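You operate a simulated robot arm through the tools that you are given. There is no shell and no other tool. Be economical: measure what you need, move in short steps, check, and stop when the job is done.

Carry out the task below with a simulated two-armed robot. There is one attempt and no reset: what you move stays moved.

JOB
Shut, latch and lock the boot door with the matching key.
Fine: the key of the lock's colour, back in its holder after.

It is judged by the outcome, as a careful person would: the job done as asked, and still so three seconds after it is handed in. It fails if anything else is knocked over, pushed out of place, dropped, spilled or broken.

ROBOT AND FRAMES
Two 7-joint arms with two-finger parallel grippers on one trunk, on a base that drives. Base frame: it is fixed to the floor where the robot stands at the start and does not move with it; the origin is under the middle of the robot, x ahead of it, y to its left, z up. Lengths are in mm, angles in degrees, forces in N, time in s.
The left shoulder is at the start at [80, 131, 947], the right one opposite. With the tool pointing down near the work surface each hand reaches from about 100 to 720 mm from the robot's upright axis, wherever it stands, measured 20 degrees to its own side. Places, roughly: boot door [500, -200, 1200]; boot latch [500, -100, 1300]; boot lock [500, -200, 1200]; red van key [750, -750, 1250]. Payload 1.57 kg a hand.
The tool frame of a hand sits at the grasp point between the pads (the TCP): z along the fingers, y along the line on which they close. The tips reach 30 mm beyond it. Largest opening 110 mm; finger width 24, thickness 12; the body of the gripper, 48 by 112 mm, starts 78 mm behind the TCP.
Orientation is told as [roll, pitch, yaw] about the base's x, y, z axes, in that order, counted from this pose: with the fingers straight down and closing along the base's y, the tool's x points along the base's -x, its y along +y and its z along -z.

CONTROLS
- The arms move only by the tool servo_tool. It takes "left_commands", "right_commands" or both (then of equal length, played together; a hand with none holds still); each is one flat list of numbers, 7 for each row, row after row: the shift along the tool's x, y, z in units of 150 mm (1.0 is 150 mm), then the turn, a rotation vector about the tool's x, y, z in units of 60 degrees (1.0 is 60 degrees), then the finger opening in cm, from 0 to 11. In form: [x, y, z, ax, ay, az, fingers, x, y, z, ax, ay, az, fingers, ...]. A call has 1 to 12 rows; each row is the pose to reach, as a shift and turn from the pose commanded when the call began, along the tool's axes at that moment. A call with a number of a shift or a turn outside -1 to 1 is refused whole. Each row takes 0.2 s and may step no farther than 50 mm and 8.6 degrees from the row before; otherwise, or with a gripper value out of range, the whole call is refused. A pose out of reach is approached as far as the arm can. The call stops where the force on the tool passes 40 N (or 10 N more than at its start, if that is more) or the arm is blocked; 0.2 s more then pass. The fingers move at their own pace (about 108 mm/s each) and stop on an object; they squeeze with about 27 N. The grip force told is the motor's: it shows also when the fingers shut on nothing. Time passes only in rows, and 0.2 s behind the last, so rows that repeat a pose let the fingers close. The reply holds the time, the measured pose of the TCP, the force on the tool along the base axes, the opening and the grip force, in the units named above and with some noise, with the torque about the TCP (base axes, N m) and any sound that the robot's microphone picked up.
- Cameras (640 x 400 px; columns grow to the right, rows downward): "scene" is now at [-44.7, -23.6, 1436.9]; the picture's right is [-0.22, -0.97, 0.00], its down [-0.47, 0.11, -0.88] and it looks along [0.85, -0.20, -0.48] (base axes); focal length 214 px, centre (320, 200). "left" rides on the left gripper at [70, -16, -141] in its tool frame; the picture's right is [0.23, 0.97, 0.00], its down [-0.86, 0.20, -0.48] and it looks along [-0.47, 0.11, 0.88] (tool axes); focal length 222 px, centre (320, 200). "right" rides on the right gripper at [70, 16, -141] in its tool frame; the picture's right is [-0.23, 0.97, 0.00], its down [-0.86, -0.20, -0.48] and it looks along [-0.47, -0.11, 0.88] (tool axes); focal length 222 px, centre (320, 200). There is no depth. A picture from a camera that has moved, and an enlarged one, comes with that camera's place and axes in the base frame and with its lens. The place of the scene camera against the robot may be out by one fixed shift of up to 18 mm in any direction.
- snapshot(camera): a new picture of that camera. No time passes.
- steer(legs): drives the robot by 1 to 6 legs, each [ahead, left, turn to the left] in mm, mm and degrees, along the robot's own axes; the way and the turn of a leg run together, so that a leg with both is an arc; at most 1500 mm and 180 degrees a leg. The arms and the cameras ride along, it lands a little off, and it stops where it bumps. It gives what a move gives.
- pan_tilt(pan, tilt): turns the head with the scene camera to pan (to the left, within 109 degrees either way) and tilt (down, from -29 to 69), counted from straight ahead of the robot. It gives what a move gives.
- enlarge(camera, box): a new picture of the part [left, top, right, bottom] of that camera's present view, enlarged. No time passes.
- finish_job(): hands the job in; it is judged then, once.

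Go step by step. Nothing tells you exact positions but the pictures and the camera data: compare them with the known pose of the tool, close in by small moves and look again before you grip or let go. The budget is 120 turns and 108 pictures, counting those below and the enlarged ones. Unless the task says otherwise, let go and move clear before handing in, and close with one line.

The tools are called as name(argument=value, ...) on one line, values as JSON. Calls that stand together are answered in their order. servo_tool: Moves the arms, as the interface text tells. Its arguments: {"type":"object","properties":{"left_commands":{"type":"array"},"right_commands":{"type":"array"}},"required":[]} The other tools are called the same way: steer (legs) drives the base; pan_tilt (pan, tilt) turns the head that bears the scene camera; snapshot (camera) takes a picture; enlarge (camera, box) takes an enlarged picture of a part of a camera's view; finish_job () hands the job in.

At the start:

```text
time: 0.0
left_tool_pos: [462.5, 220.1, 1335.8]
left_ee_rot: [-0.1, 0.0, 0.0]
left_force: [-0.3, 0.3, -0.2]
left_wrist_torque: [0.0, -0.02, 0.0]
left_grip_width: 110.0
left_gripper_force: 0.0
right_tool_pos: [414.4, -130.1, 1346.4]
right_ee_rot: [0.0, 0.1, 0.0]
right_force: [0.9, 0.1, 1.0]
right_wrist_torque: [-0.02, 0.01, 0.0]
right_grip_width: 109.8
right_gripper_force: 0.1
robot x, y, heading: [1.9, -1.2, 0.1]
head pan, tilt: [-12.9, 28.9]
```

scene: 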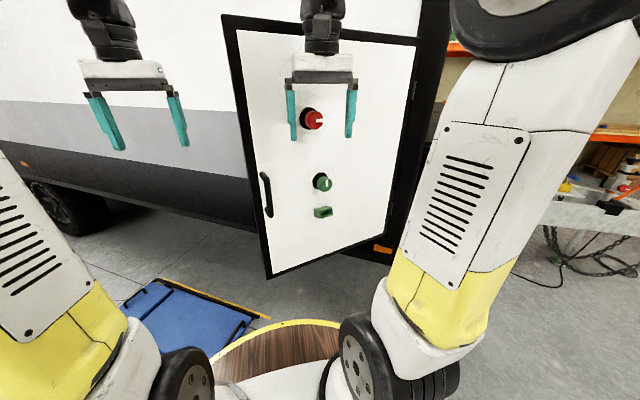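
right: 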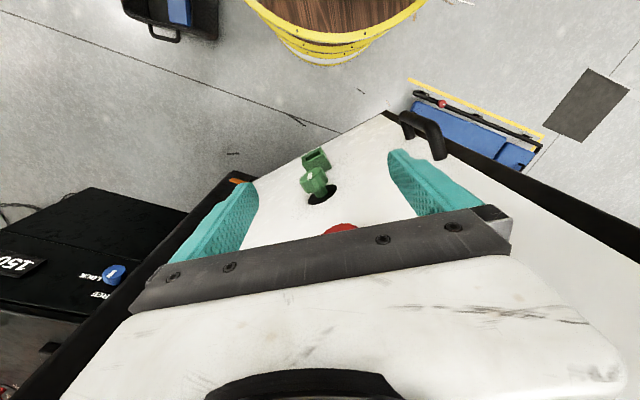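
left: 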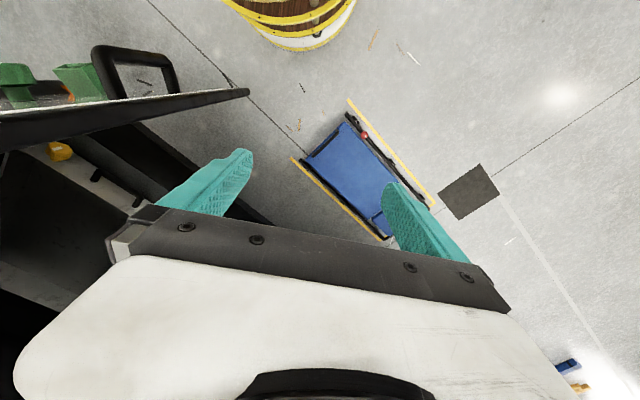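

I see the door standing ajar, hinged on its right side, with a red rotary knob, a green knob/lock and a green block below it. I look closer before moving.

enlarge(camera="scene", box=[220, 0, 440, 280])

enlarge(camera="right", box=[220, 100, 480, 260])

enlarge(camera="left", box=[0, 20, 260, 240])

pan_tilt(pan=-50, tilt=20)

```text
1.43 times, centred on (330, 140) of scene
camera zoom: at [-44.7, -23.6, 1436.9], right [-0.22, -0.97, 0.0], down [-0.47, 0.11, -0.88], along [0.85, -0.2, -0.48], focal length 306 px, centre (306, 286)
```

zoom: 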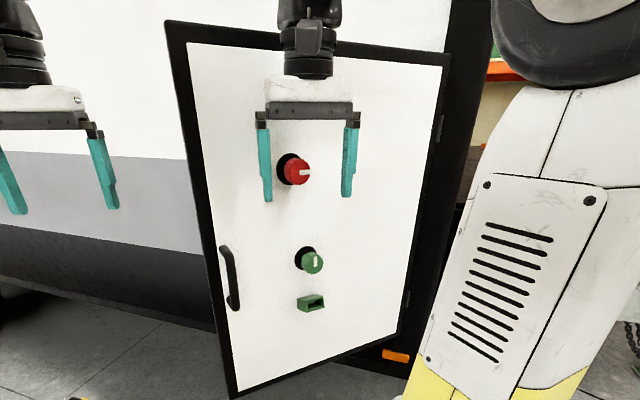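

```text
2.46 times, centred on (350, 180) of right
camera zoom: at [343.1, -113.5, 1487.0], right [0.23, 0.97, 0.0], down [0.86, -0.2, 0.48], along [0.47, -0.11, -0.88], focal length 547 px, centre (246, 249)
```

zoom: 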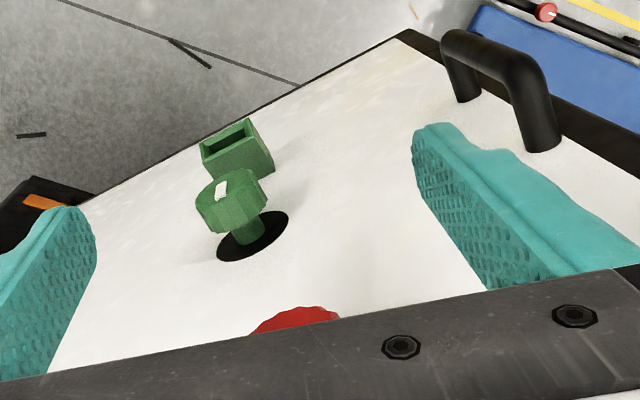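

```text
1.82 times, centred on (130, 130) of left
camera zoom: at [392.8, 202.8, 1476.7], right [-0.23, 0.97, 0.0], down [0.86, 0.2, 0.48], along [0.47, 0.11, -0.88], focal length 404 px, centre (666, 327)
```

zoom: 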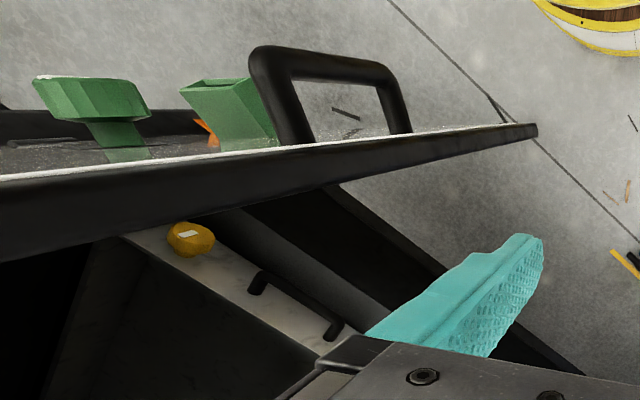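

```text
time: 1.0
left_tool_pos: [461.6, 219.3, 1334.9]
left_ee_rot: [0.0, 0.0, -0.1]
left_force: [-0.5, 1.0, 0.5]
left_wrist_torque: [-0.02, -0.01, 0.02]
left_grip_width: 110.1
left_gripper_force: 0.1
right_tool_pos: [413.2, -129.4, 1346.1]
right_ee_rot: [0.1, 0.0, 0.0]
right_force: [0.5, 0.2, 0.2]
right_wrist_torque: [-0.02, 0.04, -0.01]
right_grip_width: 110.3
right_gripper_force: 0.0
robot x, y, heading: [2.8, 4.1, 0.1]
head pan, tilt: [-50.0, 20.0]
```

The red knob is presumably the latch; the green item is on the door too. I look toward the key rack on the right.

snapshot(camera="scene")

enlarge(camera="scene", box=[240, 60, 500, 240])

```text
101 pictures are left
camera scene: at [-73.4, -74.7, 1451.2], right [-0.77, -0.64, 0.0], down [-0.22, 0.26, -0.94], along [0.6, -0.72, -0.34], focal length 214 px, centre (320, 200)
```

scene: 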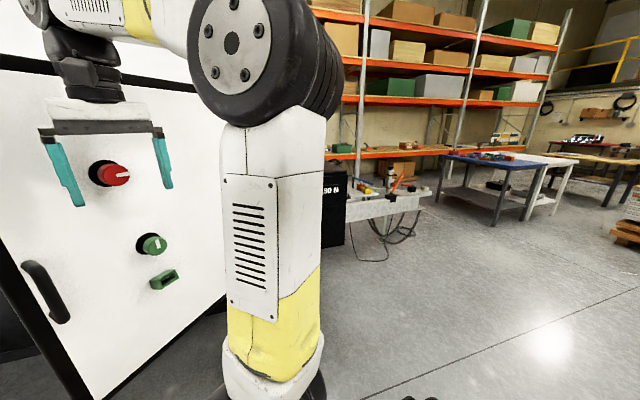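

```text
2.22 times, centred on (370, 150) of scene
camera zoom: at [-73.4, -74.7, 1451.2], right [-0.77, -0.64, 0.0], down [-0.22, 0.26, -0.94], along [0.6, -0.72, -0.34], focal length 477 px, centre (209, 311)
```

zoom: 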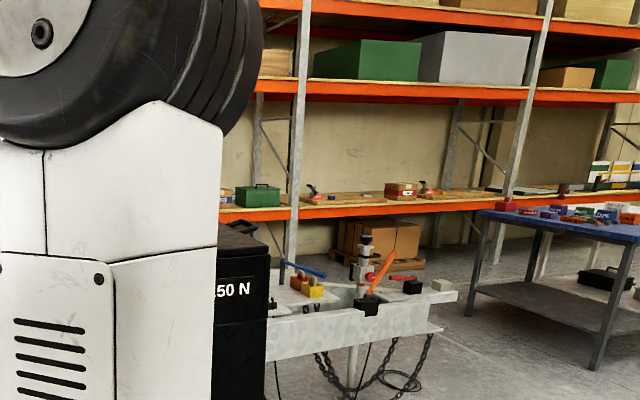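

The right arm blocks the keys. The right wrist camera shows the black box with lettering; I enlarge that.

enlarge(camera="right", box=[0, 180, 240, 400])

enlarge(camera="scene", box=[0, 100, 230, 400])

```text
1.82 times, centred on (120, 290) of right
camera zoom: at [343.0, -113.5, 1487.0], right [0.23, 0.97, 0.0], down [0.86, -0.2, 0.48], along [0.47, -0.11, -0.88], focal length 404 px, centre (684, 36)
```

zoom: 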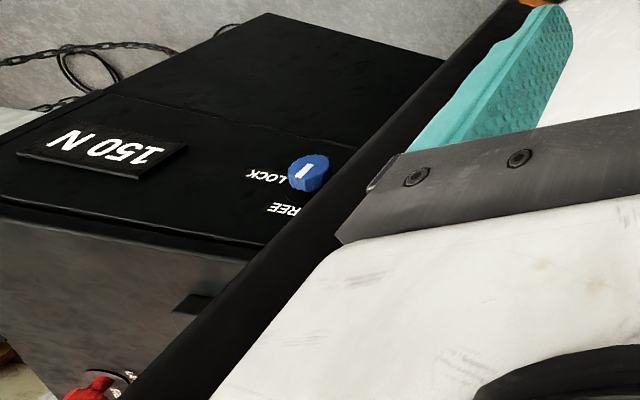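

```text
1.33 times, centred on (115, 250) of scene
camera zoom: at [-73.4, -74.7, 1451.2], right [-0.77, -0.64, 0.0], down [-0.22, 0.26, -0.94], along [0.6, -0.72, -0.34], focal length 286 px, centre (593, 133)
```

zoom: 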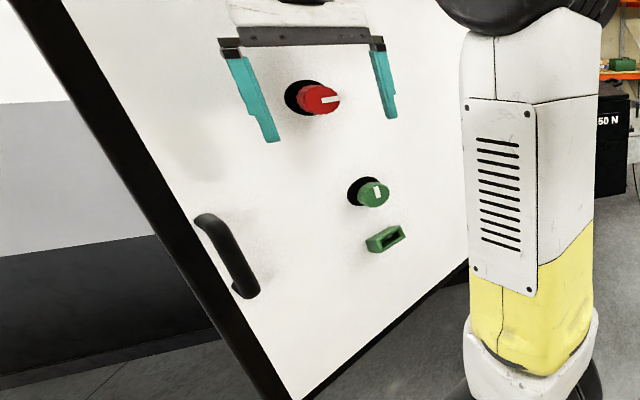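

Red knob ≈ [493,-133,1360] fits the latch, green ≈ the lock area at z 1200. The right arm hides the key place, so I pull the right hand back and to the right in steps.

servo_tool(right_commands=[0.3, 0, 0, 0, 0, 0, 11, 0.6, 0, 0, 0, 0, 0, 11, 0.6, -0.3, 0, 0, 0, 0, 11, 0.6, -0.6, 0, 0, 0, 0, 11, 0.6, -0.9, 0, 0, 0, 0, 11])

snapshot(camera="scene")

snapshot(camera="right")

```text
time: 2.2
left_tool_pos: [462.5, 221.0, 1335.6]
left_ee_rot: [0.0, 0.0, 0.0]
left_force: [0.1, 0.3, 0.2]
left_wrist_torque: [-0.02, -0.02, -0.02]
left_grip_width: 109.9
left_gripper_force: 0.0
right_tool_pos: [322.7, -265.6, 1344.8]
right_ee_rot: [0.1, 0.1, 0.0]
right_force: [-0.1, -0.6, 0.6]
right_wrist_torque: [-0.03, 0.0, 0.02]
right_grip_width: 110.1
right_gripper_force: 0.1
robot x, y, heading: [2.3, 2.7, 0.2]
head pan, tilt: [-50.0, 20.0]
```

```text
97 pictures are left
camera scene: at [-73.5, -74.4, 1451.2], right [-0.77, -0.64, 0.0], down [-0.22, 0.26, -0.94], along [0.6, -0.72, -0.34], focal length 214 px, centre (320, 200)
```

scene: 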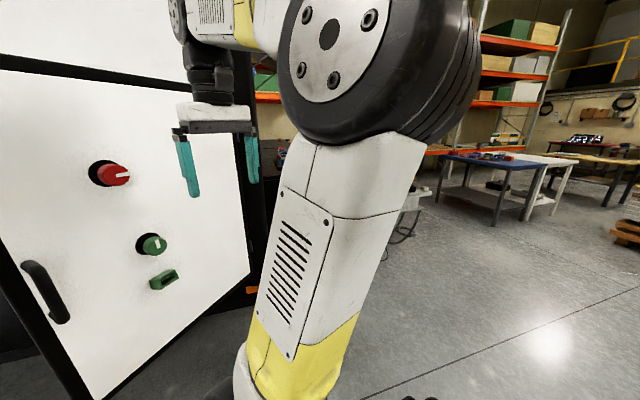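

```text
96 pictures are left
camera right: at [252.7, -249.4, 1486.2], right [0.23, 0.97, 0.0], down [0.86, -0.2, 0.48], along [0.47, -0.11, -0.88], focal length 222 px, centre (320, 200)
```

right: 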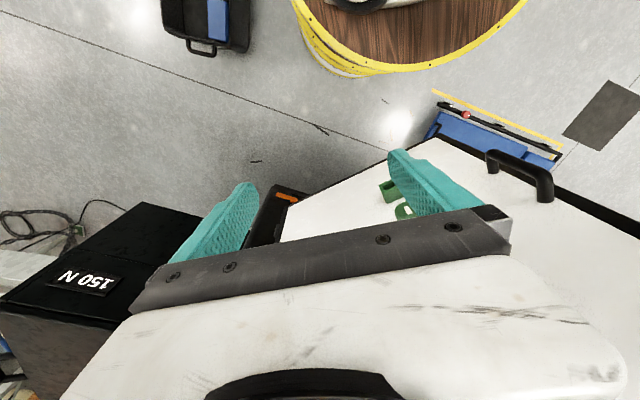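

I tilt the right hand up so its fingers and camera face forward, needed for the knobs anyway, and see the rack.

servo_tool(right_commands=[0.1, 0, 0, 0, -0.14, 0, 11, 0.2, 0, 0, 0, -0.28, 0, 11, 0.3, 0, 0, 0, -0.42, 0, 11, 0.3, -0.2, 0, 0, -0.56, 0, 11, 0.3, -0.4, 0, 0, -0.7, 0, 11, 0.3, -0.6, 0, 0, -0.84, 0, 11, 0.3, -0.8, 0, 0, -0.98, 0, 11])

snapshot(camera="right")

snapshot(camera="scene")

```text
time: 3.8
left_tool_pos: [462.7, 219.2, 1334.0]
left_ee_rot: [0.0, 0.0, 0.1]
left_force: [0.8, 0.4, -0.5]
left_wrist_torque: [-0.02, 0.04, 0.01]
left_grip_width: 110.1
left_gripper_force: 0.0
right_tool_pos: [277.8, -386.6, 1347.5]
right_ee_rot: [-0.1, -58.8, 0.2]
right_force: [0.7, 0.1, 0.5]
right_wrist_torque: [0.02, 0.0, -0.04]
right_grip_width: 110.0
right_gripper_force: 0.0
robot x, y, heading: [1.6, -0.5, 0.3]
head pan, tilt: [-50.0, 20.0]
```

```text
95 pictures are left
camera right: at [120.3, -369.5, 1359.4], right [0.12, 0.97, 0.19], down [0.03, -0.2, 0.98], along [0.99, -0.11, -0.05], focal length 222 px, centre (320, 200)
```

right: 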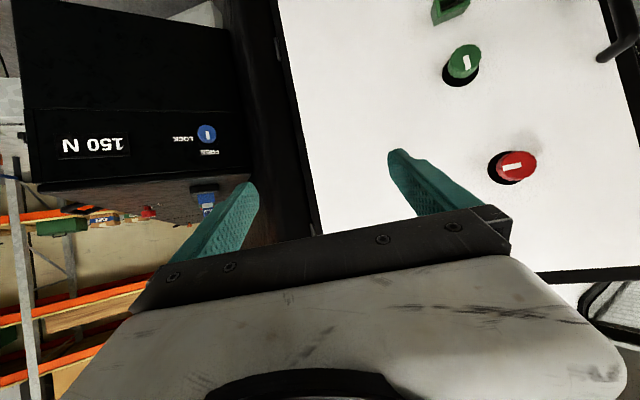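

```text
94 pictures are left
camera scene: at [-73.3, -74.4, 1451.2], right [-0.77, -0.64, 0.0], down [-0.22, 0.26, -0.94], along [0.6, -0.72, -0.34], focal length 214 px, centre (320, 200)
```

scene: 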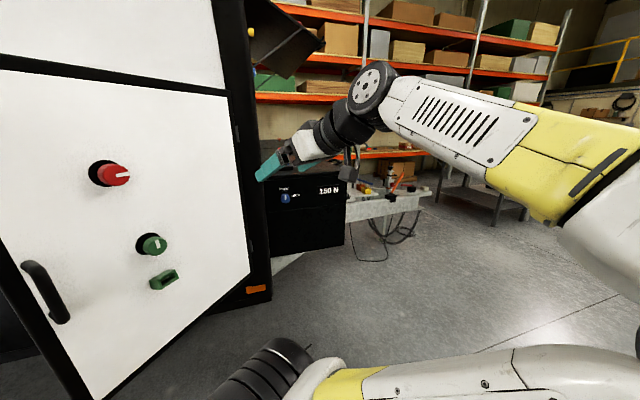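

Now the black cabinet to the right of the van, with items on top, is visible. I enlarge.

enlarge(camera="right", box=[20, 100, 300, 270])

enlarge(camera="scene", box=[230, 120, 390, 260])

enlarge(camera="scene", box=[60, 140, 220, 310])

```text
2.29 times, centred on (160, 185) of right
camera zoom: at [120.3, -369.5, 1359.4], right [0.12, 0.97, 0.19], down [0.03, -0.2, 0.98], along [0.99, -0.11, -0.05], focal length 508 px, centre (686, 234)
```

zoom: 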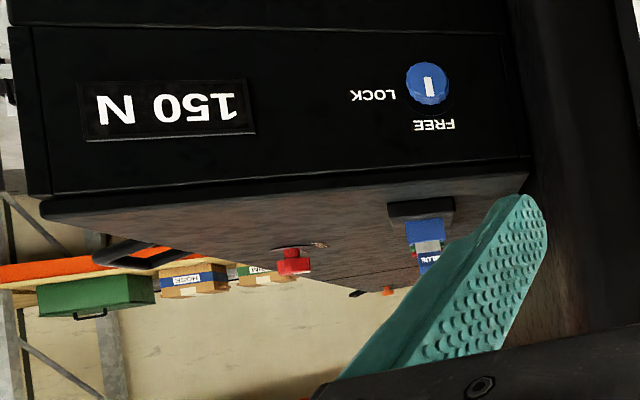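

```text
2.86 times, centred on (310, 190) of scene
camera zoom: at [-73.3, -74.4, 1451.2], right [-0.77, -0.64, 0.0], down [-0.22, 0.26, -0.94], along [0.6, -0.72, -0.34], focal length 613 px, centre (349, 229)
```

zoom: 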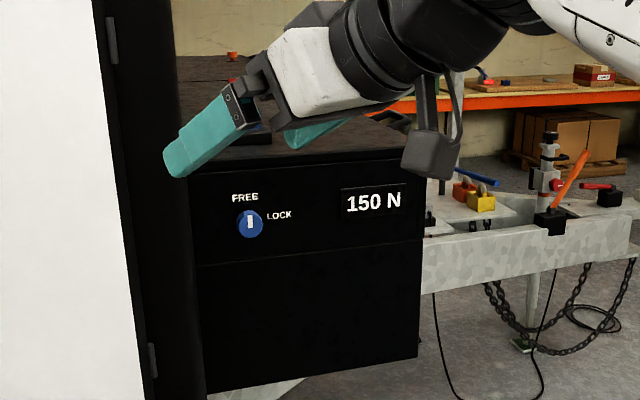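

```text
2.35 times, centred on (140, 225) of scene
camera zoom: at [-73.3, -74.4, 1451.2], right [-0.77, -0.64, 0.0], down [-0.22, 0.26, -0.94], along [0.6, -0.72, -0.34], focal length 505 px, centre (744, 141)
```

zoom: 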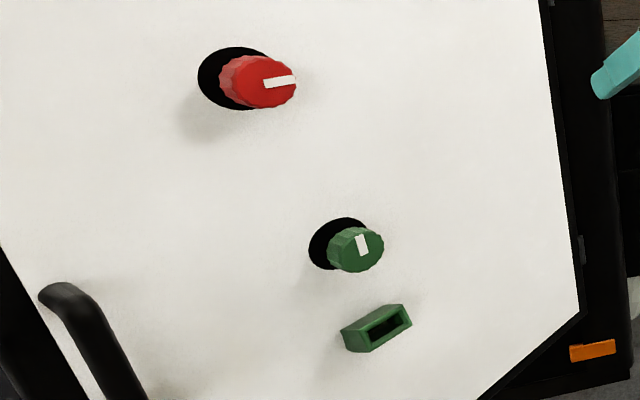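

The cabinet carries key-like things on its top (blue, red). I raise the right hand to look onto the top.

servo_tool(right_commands=[-0.28, 0, -0.15, 0, 0, 0, 11, -0.56, 0, -0.3, 0, 0, 0, 11, -0.8, 0, -0.45, 0, 0, 0, 11, -1.0, 0, -0.6, 0, 0, 0, 11])

snapshot(camera="scene")

enlarge(camera="scene", box=[230, 100, 390, 220])

snapshot(camera="right")

```text
time: 4.8
left_tool_pos: [463.7, 220.0, 1335.7]
left_ee_rot: [0.0, 0.0, 0.0]
left_force: [0.2, -0.2, 0.3]
left_wrist_torque: [-0.01, -0.05, -0.04]
left_grip_width: 110.0
left_gripper_force: 0.0
right_tool_pos: [277.6, -386.8, 1522.8]
right_ee_rot: [-0.1, -58.8, 0.1]
right_force: [0.0, -0.2, -0.2]
right_wrist_torque: [-0.01, 0.01, -0.01]
right_grip_width: 110.2
right_gripper_force: 0.1
robot x, y, heading: [-2.7, -2.0, -0.0]
head pan, tilt: [-50.0, 20.0]
```

```text
90 pictures are left
camera scene: at [-73.6, -74.8, 1451.2], right [-0.77, -0.64, 0.0], down [-0.22, 0.26, -0.94], along [0.6, -0.72, -0.34], focal length 214 px, centre (320, 200)
```

scene: 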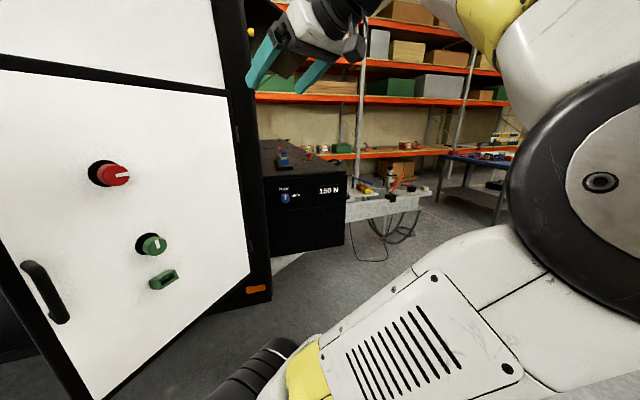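

```text
3.33 times, centred on (310, 160) of scene
camera zoom: at [-73.6, -74.8, 1451.2], right [-0.77, -0.64, 0.0], down [-0.22, 0.26, -0.94], along [0.6, -0.72, -0.34], focal length 715 px, centre (353, 333)
```

zoom: 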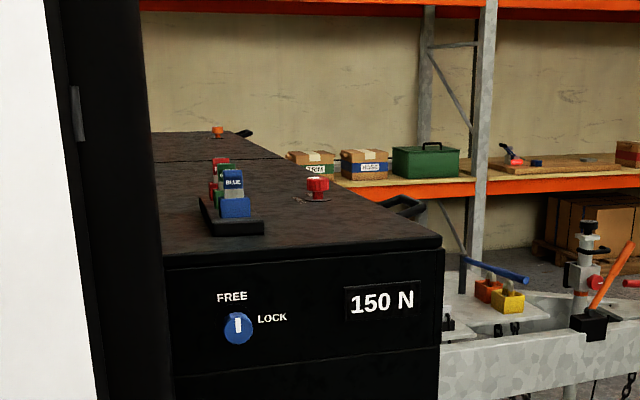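

```text
88 pictures are left
camera right: at [119.9, -370.2, 1534.5], right [0.12, 0.97, 0.19], down [0.03, -0.2, 0.98], along [0.99, -0.11, -0.06], focal length 222 px, centre (320, 200)
```

right: 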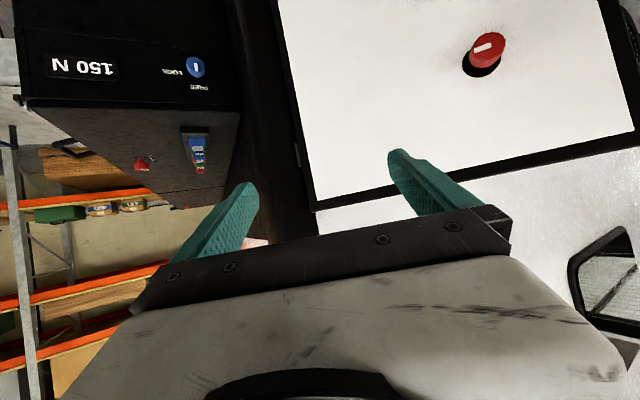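

There is a rack with blue, green and red labelled keys on the cabinet top at about [750,-750,1250]. I bring the right camera in front of the green lock to understand it.

servo_tool(right_commands=[0.17, 0.16, 0.1, 0, -0.1, 0, 11, 0.34, 0.33, 0.2, 0, -0.2, 0, 11, 0.5, 0.5, 0.3, 0, -0.3, 0, 11, 0.67, 0.66, 0.4, 0, -0.4, 0, 11, 0.84, 0.82, 0.5, 0, -0.5, 0, 11, 1.0, 0.98, 0.6, 0, -0.5, 0, 11])

snapshot(camera="right")

enlarge(camera="right", box=[220, 0, 480, 220])

enlarge(camera="scene", box=[260, 130, 340, 190])

```text
time: 6.2
left_tool_pos: [462.5, 218.5, 1335.7]
left_ee_rot: [0.0, 0.0, 0.0]
left_force: [0.1, -0.3, -0.1]
left_wrist_torque: [0.02, 0.0, 0.01]
left_grip_width: 109.9
left_gripper_force: 0.0
right_tool_pos: [275.5, -242.2, 1360.2]
right_ee_rot: [0.7, -88.7, -0.6]
right_force: [-0.4, 0.3, 0.0]
right_wrist_torque: [0.0, -0.02, 0.01]
right_grip_width: 109.9
right_gripper_force: 0.0
right hand out of reach, approached as far as the arm can: row 6
robot x, y, heading: [1.9, -2.0, -0.1]
head pan, tilt: [-50.0, 20.0]
```

```text
87 pictures are left
camera right: at [132.1, -225.6, 1292.6], right [0.0, 0.97, 0.23], down [-0.46, -0.2, 0.87], along [0.89, -0.11, 0.45], focal length 222 px, centre (320, 200)
```

right: 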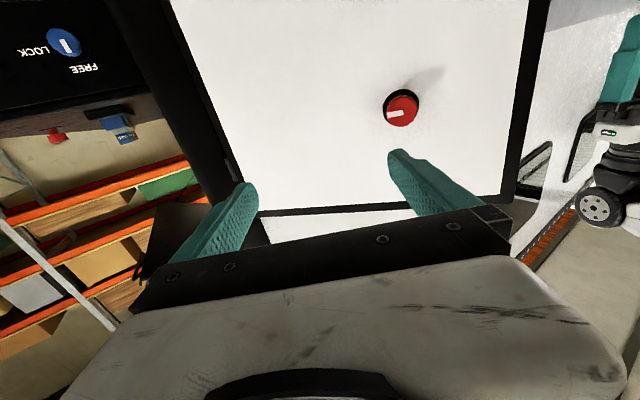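

```text
1.82 times, centred on (350, 110) of right
camera zoom: at [132.1, -225.6, 1292.6], right [0.0, 0.97, 0.23], down [-0.46, -0.2, 0.87], along [0.89, -0.11, 0.45], focal length 404 px, centre (266, 364)
```

zoom: 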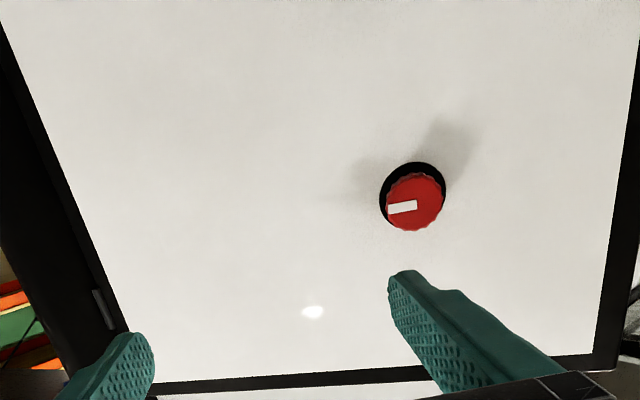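

```text
6.67 times, centred on (300, 160) of scene
camera zoom: at [-73.5, -74.9, 1451.2], right [-0.77, -0.64, 0.0], down [-0.22, 0.26, -0.94], along [0.6, -0.72, -0.34], focal length 1430 px, centre (453, 467)
```

zoom: 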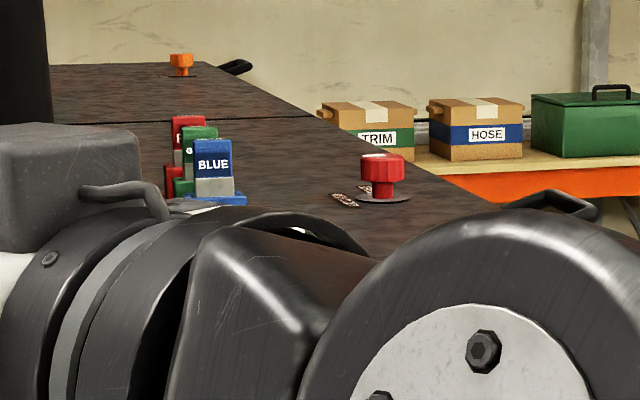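

Looking closer at the lock with the scene camera turned back to it.

pan_tilt(pan=-10, tilt=30)

snapshot(camera="scene")

enlarge(camera="scene", box=[260, 140, 380, 240])

```text
time: 7.3
left_tool_pos: [461.4, 219.9, 1335.7]
left_ee_rot: [0.0, 0.1, 0.0]
left_force: [0.1, -0.8, -0.1]
left_wrist_torque: [-0.01, 0.0, 0.01]
left_grip_width: 109.8
left_gripper_force: 0.0
right_tool_pos: [275.5, -242.1, 1361.5]
right_ee_rot: [0.1, -88.6, 0.0]
right_force: [0.0, -0.9, -0.1]
right_wrist_torque: [0.0, -0.02, 0.05]
right_grip_width: 110.1
right_gripper_force: 0.0
robot x, y, heading: [-0.2, -4.8, -0.1]
head pan, tilt: [-10.0, 30.0]
```

```text
84 pictures are left
camera scene: at [-44.4, -19.2, 1435.1], right [-0.17, -0.98, 0.0], down [-0.49, 0.09, -0.87], along [0.85, -0.15, -0.5], focal length 214 px, centre (320, 200)
```

scene: 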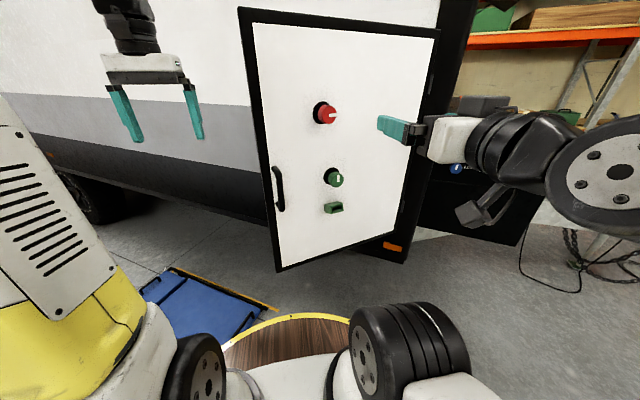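

```text
4.00 times, centred on (320, 190) of scene
camera zoom: at [-44.4, -19.2, 1435.1], right [-0.17, -0.98, 0.0], down [-0.49, 0.09, -0.87], along [0.85, -0.15, -0.5], focal length 858 px, centre (320, 240)
```

zoom: 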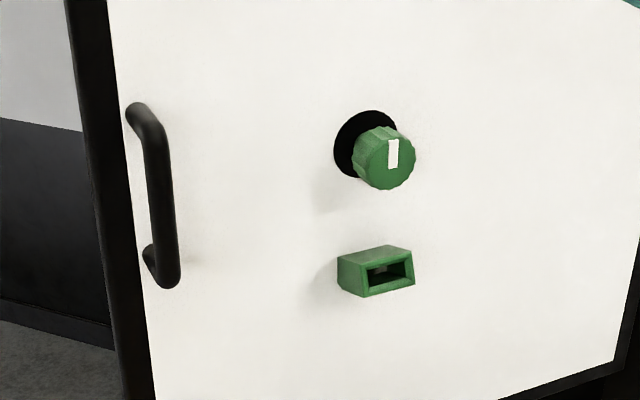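

The design looks like this: green key goes into the green socket, freeing the green lock knob, and the red knob is the latch. First I shut the door by pushing its free edge with the left hand, fingers forward and closed.

servo_tool(left_commands=[0.2, 0, 0, 0, -0.14, 0, 0, 0.4, 0, 0, 0, -0.28, 0, 0, 0.6, 0, 0, 0, -0.42, 0, 0, 0.8, -0.2, 0, 0, -0.56, 0, 0, 1.0, -0.4, 0, 0, -0.7, 0, 0, 1.0, -0.6, 0, 0, -0.84, 0, 0, 1.0, -0.8, 0, 0, -0.98, 0, 0])

servo_tool(left_commands=[0, 0, 0, 0, -0.14, 0, 0, 0, 0, 0, 0, -0.28, 0, 0, 0, 0, 0, 0, -0.42, 0, 0, 0, 0, 0, 0, -0.5, 0, 0])

snapshot(camera="scene")

```text
time: 8.9
left_tool_pos: [312.6, 99.2, 1336.3]
left_ee_rot: [0.0, -59.0, 0.0]
left_force: [0.3, 0.8, -0.6]
left_wrist_torque: [0.0, 0.01, 0.01]
left_grip_width: 0.0
left_gripper_force: 21.3
right_tool_pos: [275.8, -241.5, 1361.4]
right_ee_rot: [-0.4, -88.6, 0.4]
right_force: [0.0, -0.1, -0.2]
right_wrist_torque: [-0.04, 0.01, -0.03]
right_grip_width: 109.8
right_gripper_force: 0.0
robot x, y, heading: [-0.9, -0.7, 0.3]
head pan, tilt: [-10.0, 30.0]
```

```text
time: 9.9
left_tool_pos: [310.0, 92.0, 1371.1]
left_ee_rot: [-0.2, -88.6, 0.2]
left_force: [1.0, -0.7, -0.4]
left_wrist_torque: [0.0, 0.01, 0.0]
left_grip_width: 0.2
left_gripper_force: 21.2
left hand out of reach, approached as far as the arm can: row 3, 4
right_tool_pos: [275.9, -242.3, 1359.7]
right_ee_rot: [0.0, -88.6, 0.0]
right_force: [-0.8, 0.7, 0.2]
right_wrist_torque: [0.0, 0.0, 0.02]
right_grip_width: 110.1
right_gripper_force: 0.1
robot x, y, heading: [-1.3, -2.3, -0.2]
head pan, tilt: [-10.0, 30.0]
```

```text
82 pictures are left
camera scene: at [-44.4, -19.0, 1435.1], right [-0.17, -0.98, 0.0], down [-0.49, 0.09, -0.87], along [0.85, -0.15, -0.5], focal length 214 px, centre (320, 200)
```

scene: 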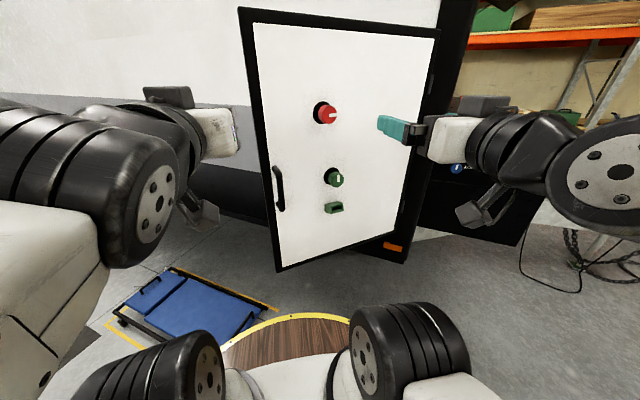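

The poses check out with the picture; the left fingers are hidden behind the gripper body. I check the left camera for the door's edge.

snapshot(camera="left")

```text
81 pictures are left
camera left: at [167.4, 74.8, 1304.3], right [-0.01, 0.97, -0.23], down [-0.46, 0.2, 0.87], along [0.89, 0.11, 0.45], focal length 222 px, centre (320, 200)
```

left: 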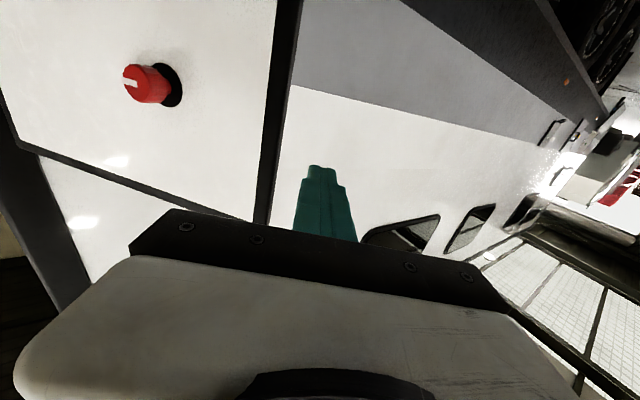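

Door edge is near [470, 40]. I shift the left hand to y≈0 and push forward gently.

servo_tool(left_commands=[0, -0.3, 0, 0, 0, 0, 0, 0, -0.6, 0, 0, 0, 0, 0, 0, -0.6, 0.2, 0, 0, 0, 0, 0, -0.6, 0.4, 0, 0, 0, 0, 0, -0.6, 0.6, 0, 0, 0, 0, 0, -0.6, 0.75, 0, 0, 0, 0, 0, -0.6, 0.9, 0, 0, 0, 0])

snapshot(camera="scene")

snapshot(camera="left")

```text
time: 10.8
left_tool_pos: [310.4, -24.1, 1351.8]
left_ee_rot: [-15.6, -88.1, 6.6]
left_force: [0.2, 0.0, -0.6]
left_wrist_torque: [-0.02, 0.0, 0.0]
left_grip_width: 0.0
left_gripper_force: 21.5
right_tool_pos: [275.4, -242.0, 1359.8]
right_ee_rot: [-0.1, -88.6, 0.1]
right_force: [0.2, 0.5, -1.2]
right_wrist_torque: [0.01, 0.01, 0.0]
right_grip_width: 110.2
right_gripper_force: 0.0
robot x, y, heading: [2.3, -0.1, -0.3]
head pan, tilt: [-10.0, 30.0]
stopped in row 4 (left hand): the arm was blocked; the commanded pose is now the measured one
```

```text
80 pictures are left
camera scene: at [-44.3, -18.4, 1435.1], right [-0.17, -0.99, 0.0], down [-0.49, 0.08, -0.87], along [0.85, -0.14, -0.5], focal length 214 px, centre (320, 200)
```

scene: 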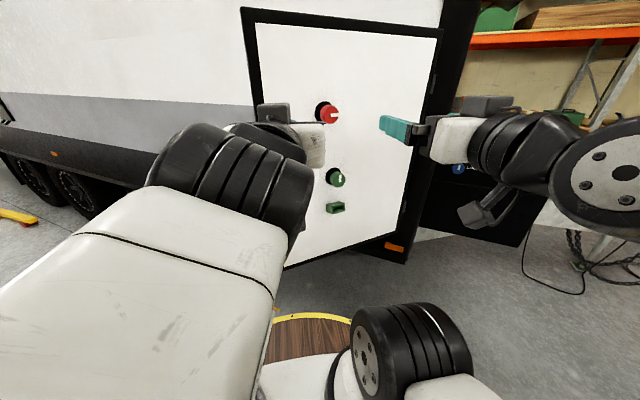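

```text
79 pictures are left
camera left: at [166.7, -18.1, 1286.8], right [0.15, 0.96, -0.24], down [-0.41, 0.28, 0.87], along [0.9, -0.03, 0.44], focal length 222 px, centre (320, 200)
```

left: 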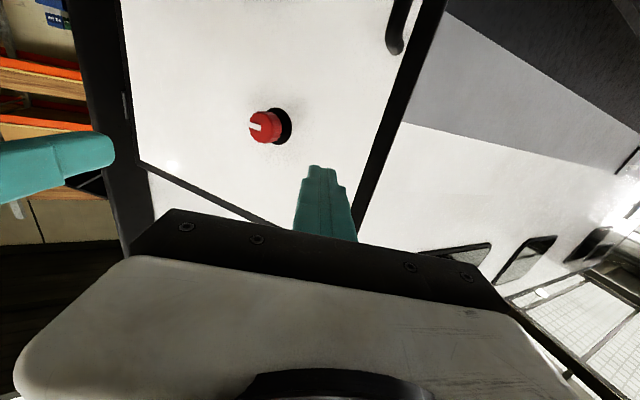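

The left arm got blocked in an awkward fold this close in. I ease its pitch back to ~60° and re-straighten.

servo_tool(left_commands=[0, 0.0, 0, -0.05, 0.12, 0, 0, 0, 0, 0, -0.1, 0.24, 0, 0, 0, 0.0, 0, -0.15, 0.36, 0, 0, 0, 0, 0, -0.15, 0.48, 0, 0, 0, 0, 0, -0.15, 0.56, 0, 0])

```text
time: 11.6
left_tool_pos: [296.9, -8.3, 1287.8]
left_ee_rot: [5.3, -60.1, -6.0]
left_force: [-0.9, -0.8, -0.4]
left_wrist_torque: [0.01, -0.05, 0.01]
left_grip_width: 0.0
left_gripper_force: 21.5
right_tool_pos: [275.1, -242.4, 1359.6]
right_ee_rot: [-0.1, -88.6, 0.2]
right_force: [0.0, 0.1, -0.1]
right_wrist_torque: [-0.02, 0.01, 0.0]
right_grip_width: 110.0
right_gripper_force: 0.1
robot x, y, heading: [-2.7, 1.9, 0.2]
head pan, tilt: [-10.0, 30.0]
stopped in row 4 (left hand): the arm was blocked; the commanded pose is now the measured one
```

Now I advance forward and slightly up toward the door.

servo_tool(left_commands=[-0.2, 0, 0.15, 0, 0, 0, 0, -0.4, 0, 0.3, 0, 0, 0, 0, -0.58, 0, 0.45, 0, 0, 0, 0])

snapshot(camera="left")

```text
time: 12.4
left_tool_pos: [325.2, -21.0, 1291.8]
left_ee_rot: [16.9, -62.1, -20.2]
left_force: [0.2, 0.3, 0.4]
left_wrist_torque: [-0.01, 0.0, 0.01]
left_grip_width: 0.0
left_gripper_force: 21.3
right_tool_pos: [274.4, -242.0, 1359.8]
right_ee_rot: [0.0, -88.6, 0.2]
right_force: [0.5, 0.9, -0.2]
right_wrist_torque: [-0.02, -0.03, 0.0]
right_grip_width: 110.0
right_gripper_force: 0.0
robot x, y, heading: [-3.4, -1.3, -0.0]
head pan, tilt: [-10.0, 30.0]
stopped in row 3 (left hand): the arm was blocked; the commanded pose is now the measured one
```

```text
78 pictures are left
camera left: at [166.4, -23.6, 1291.4], right [-0.01, 1.0, -0.07], down [-0.03, 0.07, 1.0], along [1.0, 0.02, 0.03], focal length 222 px, centre (320, 200)
```

left: 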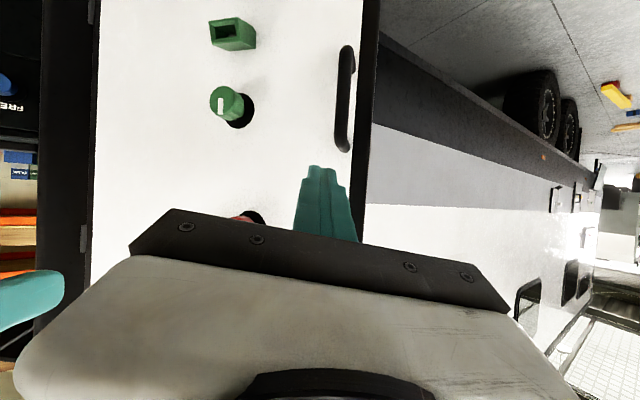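

The arm keeps meeting a limit in this posture. I take the left hand back out to the left and straighten it.

servo_tool(left_commands=[0, 0.2, 0, 0, 0, 0, 0, 0, 0.4, 0, -0.08, 0.05, 0.08, 0, 0, 0.6, 0, -0.16, 0.1, 0.16, 0, 0, 0.8, 0, -0.2, 0.15, 0.2, 0, 0, 0.9, 0, -0.22, 0.2, 0.22, 0])

pan_tilt(pan=0, tilt=55)

snapshot(camera="scene")

```text
time: 13.8
left_tool_pos: [307.9, 111.7, 1306.6]
left_ee_rot: [46.0, -46.2, -34.0]
left_force: [-0.1, -0.6, 0.3]
left_wrist_torque: [0.0, 0.02, -0.04]
left_grip_width: 0.1
left_gripper_force: 21.0
right_tool_pos: [274.3, -243.1, 1360.4]
right_ee_rot: [0.1, -88.5, 0.0]
right_force: [0.0, 0.3, 0.4]
right_wrist_torque: [0.03, 0.02, -0.01]
right_grip_width: 110.1
right_gripper_force: 0.0
robot x, y, heading: [-2.0, -1.6, -0.1]
head pan, tilt: [-10.0, 30.0]
stopped in row 5 (left hand): the arm was blocked; the commanded pose is now the measured one
```

```text
time: 14.7
left_tool_pos: [308.2, 110.5, 1310.3]
left_ee_rot: [45.7, -46.7, -34.1]
left_force: [0.1, 0.5, -0.1]
left_wrist_torque: [0.0, 0.01, 0.0]
left_grip_width: 0.1
left_gripper_force: 21.3
right_tool_pos: [275.5, -242.8, 1360.1]
right_ee_rot: [0.1, -88.6, -0.1]
right_force: [-1.0, 0.0, -0.3]
right_wrist_torque: [0.02, -0.01, -0.06]
right_grip_width: 110.2
right_gripper_force: 0.1
robot x, y, heading: [0.9, 1.4, 0.1]
head pan, tilt: [0.0, 55.0]
```

```text
77 pictures are left
camera scene: at [-46.0, -6.4, 1490.9], right [-0.04, -1.0, 0.0], down [0.08, 0.0, -1.0], along [1.0, -0.04, 0.08], focal length 214 px, centre (320, 200)
```

scene: 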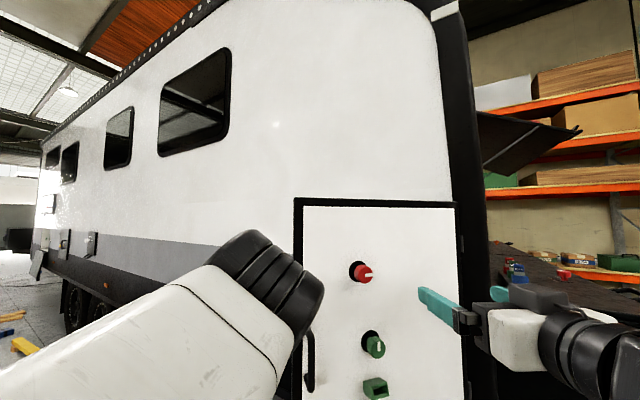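

The left arm seems to have come up against the head. I undo the last twist while moving the left hand outward and down.

servo_tool(left_commands=[0.1, 0.2, 0, 0.06, -0.05, -0.06, 0, 0.2, 0.4, 0, 0.12, -0.1, -0.12, 0, 0.3, 0.6, 0, 0.18, -0.15, -0.18, 0, 0.4, 0.8, 0, 0.22, -0.2, -0.22, 0])

pan_tilt(pan=0, tilt=40)

snapshot(camera="scene")

```text
time: 15.7
left_tool_pos: [271.7, 237.2, 1329.6]
left_ee_rot: [27.5, -64.3, -28.3]
left_force: [0.6, -1.0, 0.6]
left_wrist_torque: [-0.01, -0.01, 0.03]
left_grip_width: 0.0
left_gripper_force: 20.7
right_tool_pos: [274.4, -243.2, 1360.2]
right_ee_rot: [0.9, -88.6, -0.9]
right_force: [-0.3, -0.5, 0.1]
right_wrist_torque: [0.0, -0.02, 0.04]
right_grip_width: 110.3
right_gripper_force: 0.0
robot x, y, heading: [-4.4, -2.2, 0.1]
head pan, tilt: [0.0, 55.0]
```

```text
time: 16.5
left_tool_pos: [271.0, 236.9, 1329.0]
left_ee_rot: [27.4, -64.2, -28.2]
left_force: [0.4, 0.8, -0.2]
left_wrist_torque: [-0.01, -0.04, 0.0]
left_grip_width: 0.0
left_gripper_force: 20.8
right_tool_pos: [275.4, -240.6, 1360.4]
right_ee_rot: [0.2, -88.6, 0.0]
right_force: [0.0, 0.4, -0.2]
right_wrist_torque: [0.03, 0.0, 0.0]
right_grip_width: 110.1
right_gripper_force: 0.2
robot x, y, heading: [-0.9, -1.1, -0.0]
head pan, tilt: [0.0, 40.0]
```

```text
76 pictures are left
camera scene: at [-48.5, -3.3, 1419.7], right [0.0, -1.0, 0.0], down [-0.64, 0.0, -0.77], along [0.77, 0.0, -0.64], focal length 214 px, centre (320, 200)
```

scene: 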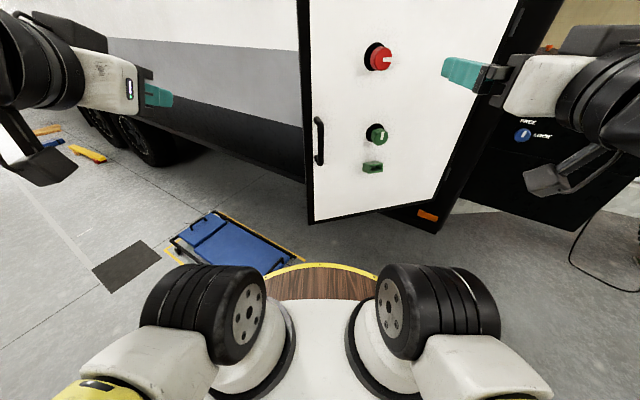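

The head is free again. I want more distance for comfortable forward-pointing hands, so I check the space behind before driving back.

pan_tilt(pan=109, tilt=40)

snapshot(camera="scene")

pan_tilt(pan=-109, tilt=40)

snapshot(camera="scene")

```text
time: 18.4
left_tool_pos: [272.1, 236.4, 1330.6]
left_ee_rot: [27.4, -64.3, -28.2]
left_force: [0.5, 0.8, 0.0]
left_wrist_torque: [-0.01, 0.01, 0.01]
left_grip_width: 0.0
left_gripper_force: 21.1
right_tool_pos: [275.3, -241.4, 1360.7]
right_ee_rot: [0.1, -88.6, -0.1]
right_force: [-0.8, 0.9, -0.4]
right_wrist_torque: [0.0, -0.02, 0.01]
right_grip_width: 109.9
right_gripper_force: 0.1
robot x, y, heading: [-1.9, -1.9, 0.0]
head pan, tilt: [108.9, 40.0]
```

```text
75 pictures are left
camera scene: at [-161.0, 77.2, 1419.7], right [0.95, 0.32, 0.0], down [0.21, -0.61, -0.77], along [-0.25, 0.73, -0.64], focal length 214 px, centre (320, 200)
```

scene: 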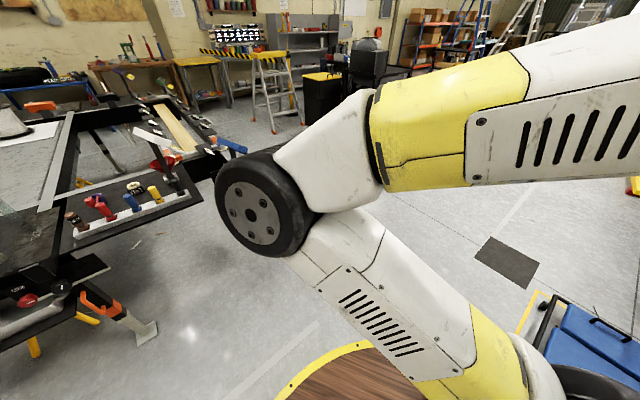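

```text
time: 21.5
left_tool_pos: [272.0, 236.6, 1330.0]
left_ee_rot: [27.6, -64.3, -28.2]
left_force: [-0.3, 1.1, -0.3]
left_wrist_torque: [0.02, 0.0, -0.01]
left_grip_width: 0.0
left_gripper_force: 21.7
right_tool_pos: [275.0, -241.7, 1360.7]
right_ee_rot: [0.2, -88.6, -0.2]
right_force: [1.1, 0.1, 0.4]
right_wrist_torque: [0.01, 0.02, 0.0]
right_grip_width: 110.0
right_gripper_force: 0.0
robot x, y, heading: [2.5, 1.0, 0.1]
head pan, tilt: [-108.9, 40.0]
```

```text
74 pictures are left
camera scene: at [-161.0, -83.7, 1419.7], right [-0.95, 0.32, 0.0], down [0.21, 0.61, -0.77], along [-0.25, -0.72, -0.64], focal length 214 px, centre (320, 200)
```

scene: 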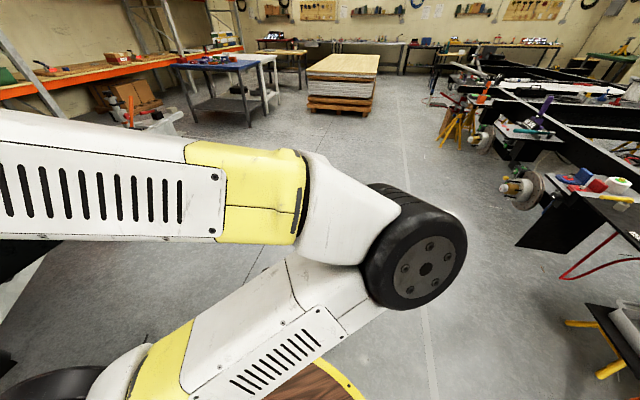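

Clear floor behind to about x = -950. I drive back 150 mm and look again.

steer(legs=[[-150, 0, 0]])

pan_tilt(pan=-15, tilt=30)

snapshot(camera="scene")

```text
time: 22.9
left_tool_pos: [120.4, 237.3, 1329.2]
left_ee_rot: [27.4, -64.2, -28.2]
left_force: [-1.0, -0.4, -0.1]
left_wrist_torque: [-0.04, 0.0, 0.0]
left_grip_width: 0.0
left_gripper_force: 20.6
right_tool_pos: [125.7, -241.4, 1359.9]
right_ee_rot: [0.2, -88.6, -0.1]
right_force: [-1.1, -0.9, 0.4]
right_wrist_torque: [0.0, -0.02, 0.03]
right_grip_width: 109.8
right_gripper_force: 0.1
robot x, y, heading: [-153.8, -0.5, 0.1]
head pan, tilt: [-108.9, 40.0]
```

```text
time: 24.6
left_tool_pos: [119.8, 238.0, 1329.0]
left_ee_rot: [27.4, -64.3, -28.1]
left_force: [-0.6, -0.1, 0.0]
left_wrist_torque: [-0.01, 0.0, -0.01]
left_grip_width: 0.0
left_gripper_force: 21.8
right_tool_pos: [123.9, -242.5, 1360.2]
right_ee_rot: [0.2, -88.5, 0.0]
right_force: [0.3, 0.1, 1.0]
right_wrist_torque: [0.01, 0.0, 0.03]
right_grip_width: 109.9
right_gripper_force: 0.0
robot x, y, heading: [-149.5, 2.0, 0.1]
head pan, tilt: [-15.0, 30.0]
```

```text
73 pictures are left
camera scene: at [-197.8, -26.9, 1435.1], right [-0.26, -0.97, 0.0], down [-0.48, 0.13, -0.87], along [0.84, -0.22, -0.5], focal length 214 px, centre (320, 200)
```

scene: 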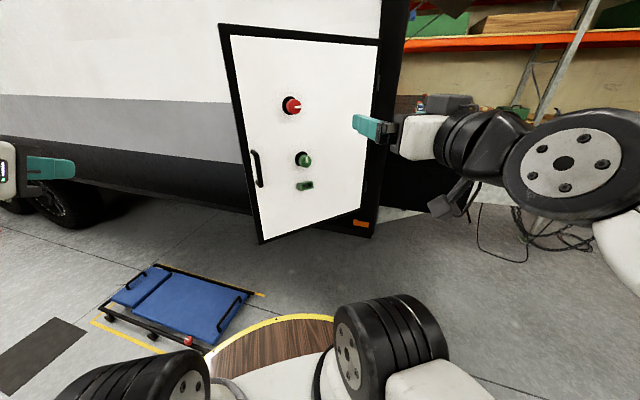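

Robot is now at x≈-150. I straighten the left hand and bring it toward the front of the door's free edge.

servo_tool(left_commands=[-0.12, -0.18, 0.19, 0, -0.05, -0.05, 0, -0.25, -0.37, 0.39, 0, -0.1, -0.1, 0, -0.37, -0.55, 0.58, 0, -0.15, -0.15, 0, -0.5, -0.735, 0.78, 0, -0.2, -0.2, 0])

snapshot(camera="left")

```text
time: 25.6
left_tool_pos: [251.2, 118.6, 1329.6]
left_ee_rot: [-0.4, -79.3, 0.7]
left_force: [0.1, 0.4, -0.4]
left_wrist_torque: [-0.01, 0.01, -0.04]
left_grip_width: 0.0
left_gripper_force: 21.1
right_tool_pos: [125.1, -241.6, 1360.4]
right_ee_rot: [-0.4, -88.6, 0.6]
right_force: [-0.4, -0.4, 0.5]
right_wrist_torque: [0.04, -0.03, 0.0]
right_grip_width: 110.2
right_gripper_force: 0.1
robot x, y, heading: [-149.9, -1.6, -0.1]
head pan, tilt: [-15.0, 30.0]
```

```text
72 pictures are left
camera left: at [99.4, 101.2, 1287.2], right [-0.05, 0.97, -0.22], down [-0.31, 0.2, 0.93], along [0.95, 0.12, 0.3], focal length 222 px, centre (320, 200)
```

left: 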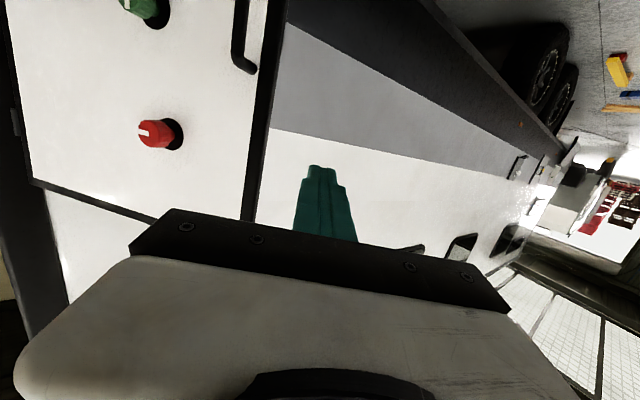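

Good orientation. I go to y≈0 and then push forward.

servo_tool(left_commands=[0, -0.26, 0, 0, 0, 0, 0, -0.02, -0.52, 0.1, 0, 0, 0, 0, -0.05, -0.787, 0.25, 0, 0, 0, 0, -0.09, -0.787, 0.45, 0, 0, 0, 0, -0.127, -0.787, 0.655, 0, 0, 0, 0])

servo_tool(left_commands=[-0.03, 0, 0.16, 0, 0, 0, 0, -0.06, 0, 0.32, 0, 0, 0, 0, -0.09, 0, 0.48, 0, 0, 0, 0, -0.12, 0, 0.64, 0, 0, 0, 0])

snapshot(camera="scene")

```text
time: 26.3
left_tool_pos: [259.8, 30.1, 1222.5]
left_ee_rot: [-6.7, -66.1, 3.6]
left_force: [0.8, -0.2, -0.2]
left_wrist_torque: [-0.04, 0.0, -0.02]
left_grip_width: 0.0
left_gripper_force: 21.2
right_tool_pos: [123.5, -241.8, 1360.2]
right_ee_rot: [-1.1, -88.6, 1.2]
right_force: [0.3, -1.5, 0.5]
right_wrist_torque: [-0.01, -0.04, -0.02]
right_grip_width: 109.9
right_gripper_force: 0.0
robot x, y, heading: [-153.9, 2.4, 0.3]
head pan, tilt: [-15.0, 30.0]
stopped in row 3 (left hand): the arm was blocked; the commanded pose is now the measured one
```

```text
time: 27.3
left_tool_pos: [356.2, 24.1, 1200.1]
left_ee_rot: [-6.9, -66.1, 3.8]
left_force: [-1.4, -0.4, -1.2]
left_wrist_torque: [-0.01, -0.04, -0.02]
left_grip_width: 0.1
left_gripper_force: 21.1
left hand out of reach, approached as far as the arm can: row 1
right_tool_pos: [123.4, -241.9, 1360.4]
right_ee_rot: [0.2, -88.6, -0.1]
right_force: [0.0, 0.3, 0.4]
right_wrist_torque: [-0.03, 0.01, 0.03]
right_grip_width: 110.0
right_gripper_force: 0.1
robot x, y, heading: [-149.3, 1.7, 0.1]
head pan, tilt: [-15.0, 30.0]
```

```text
71 pictures are left
camera scene: at [-267.8, -92.7, 1437.1], right [-0.98, -0.2, 0.0], down [-0.09, 0.47, -0.88], along [0.17, -0.86, -0.48], focal length 214 px, centre (320, 200)
```

scene: 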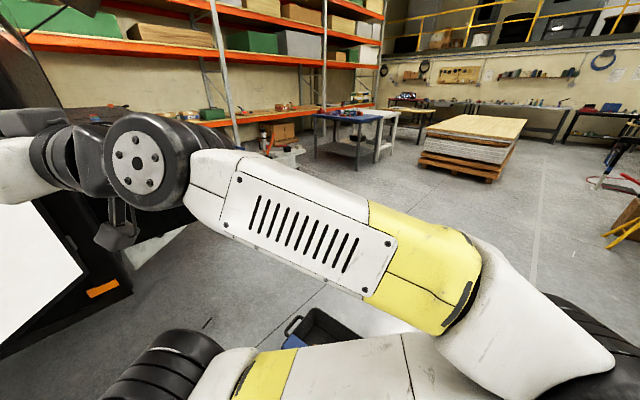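

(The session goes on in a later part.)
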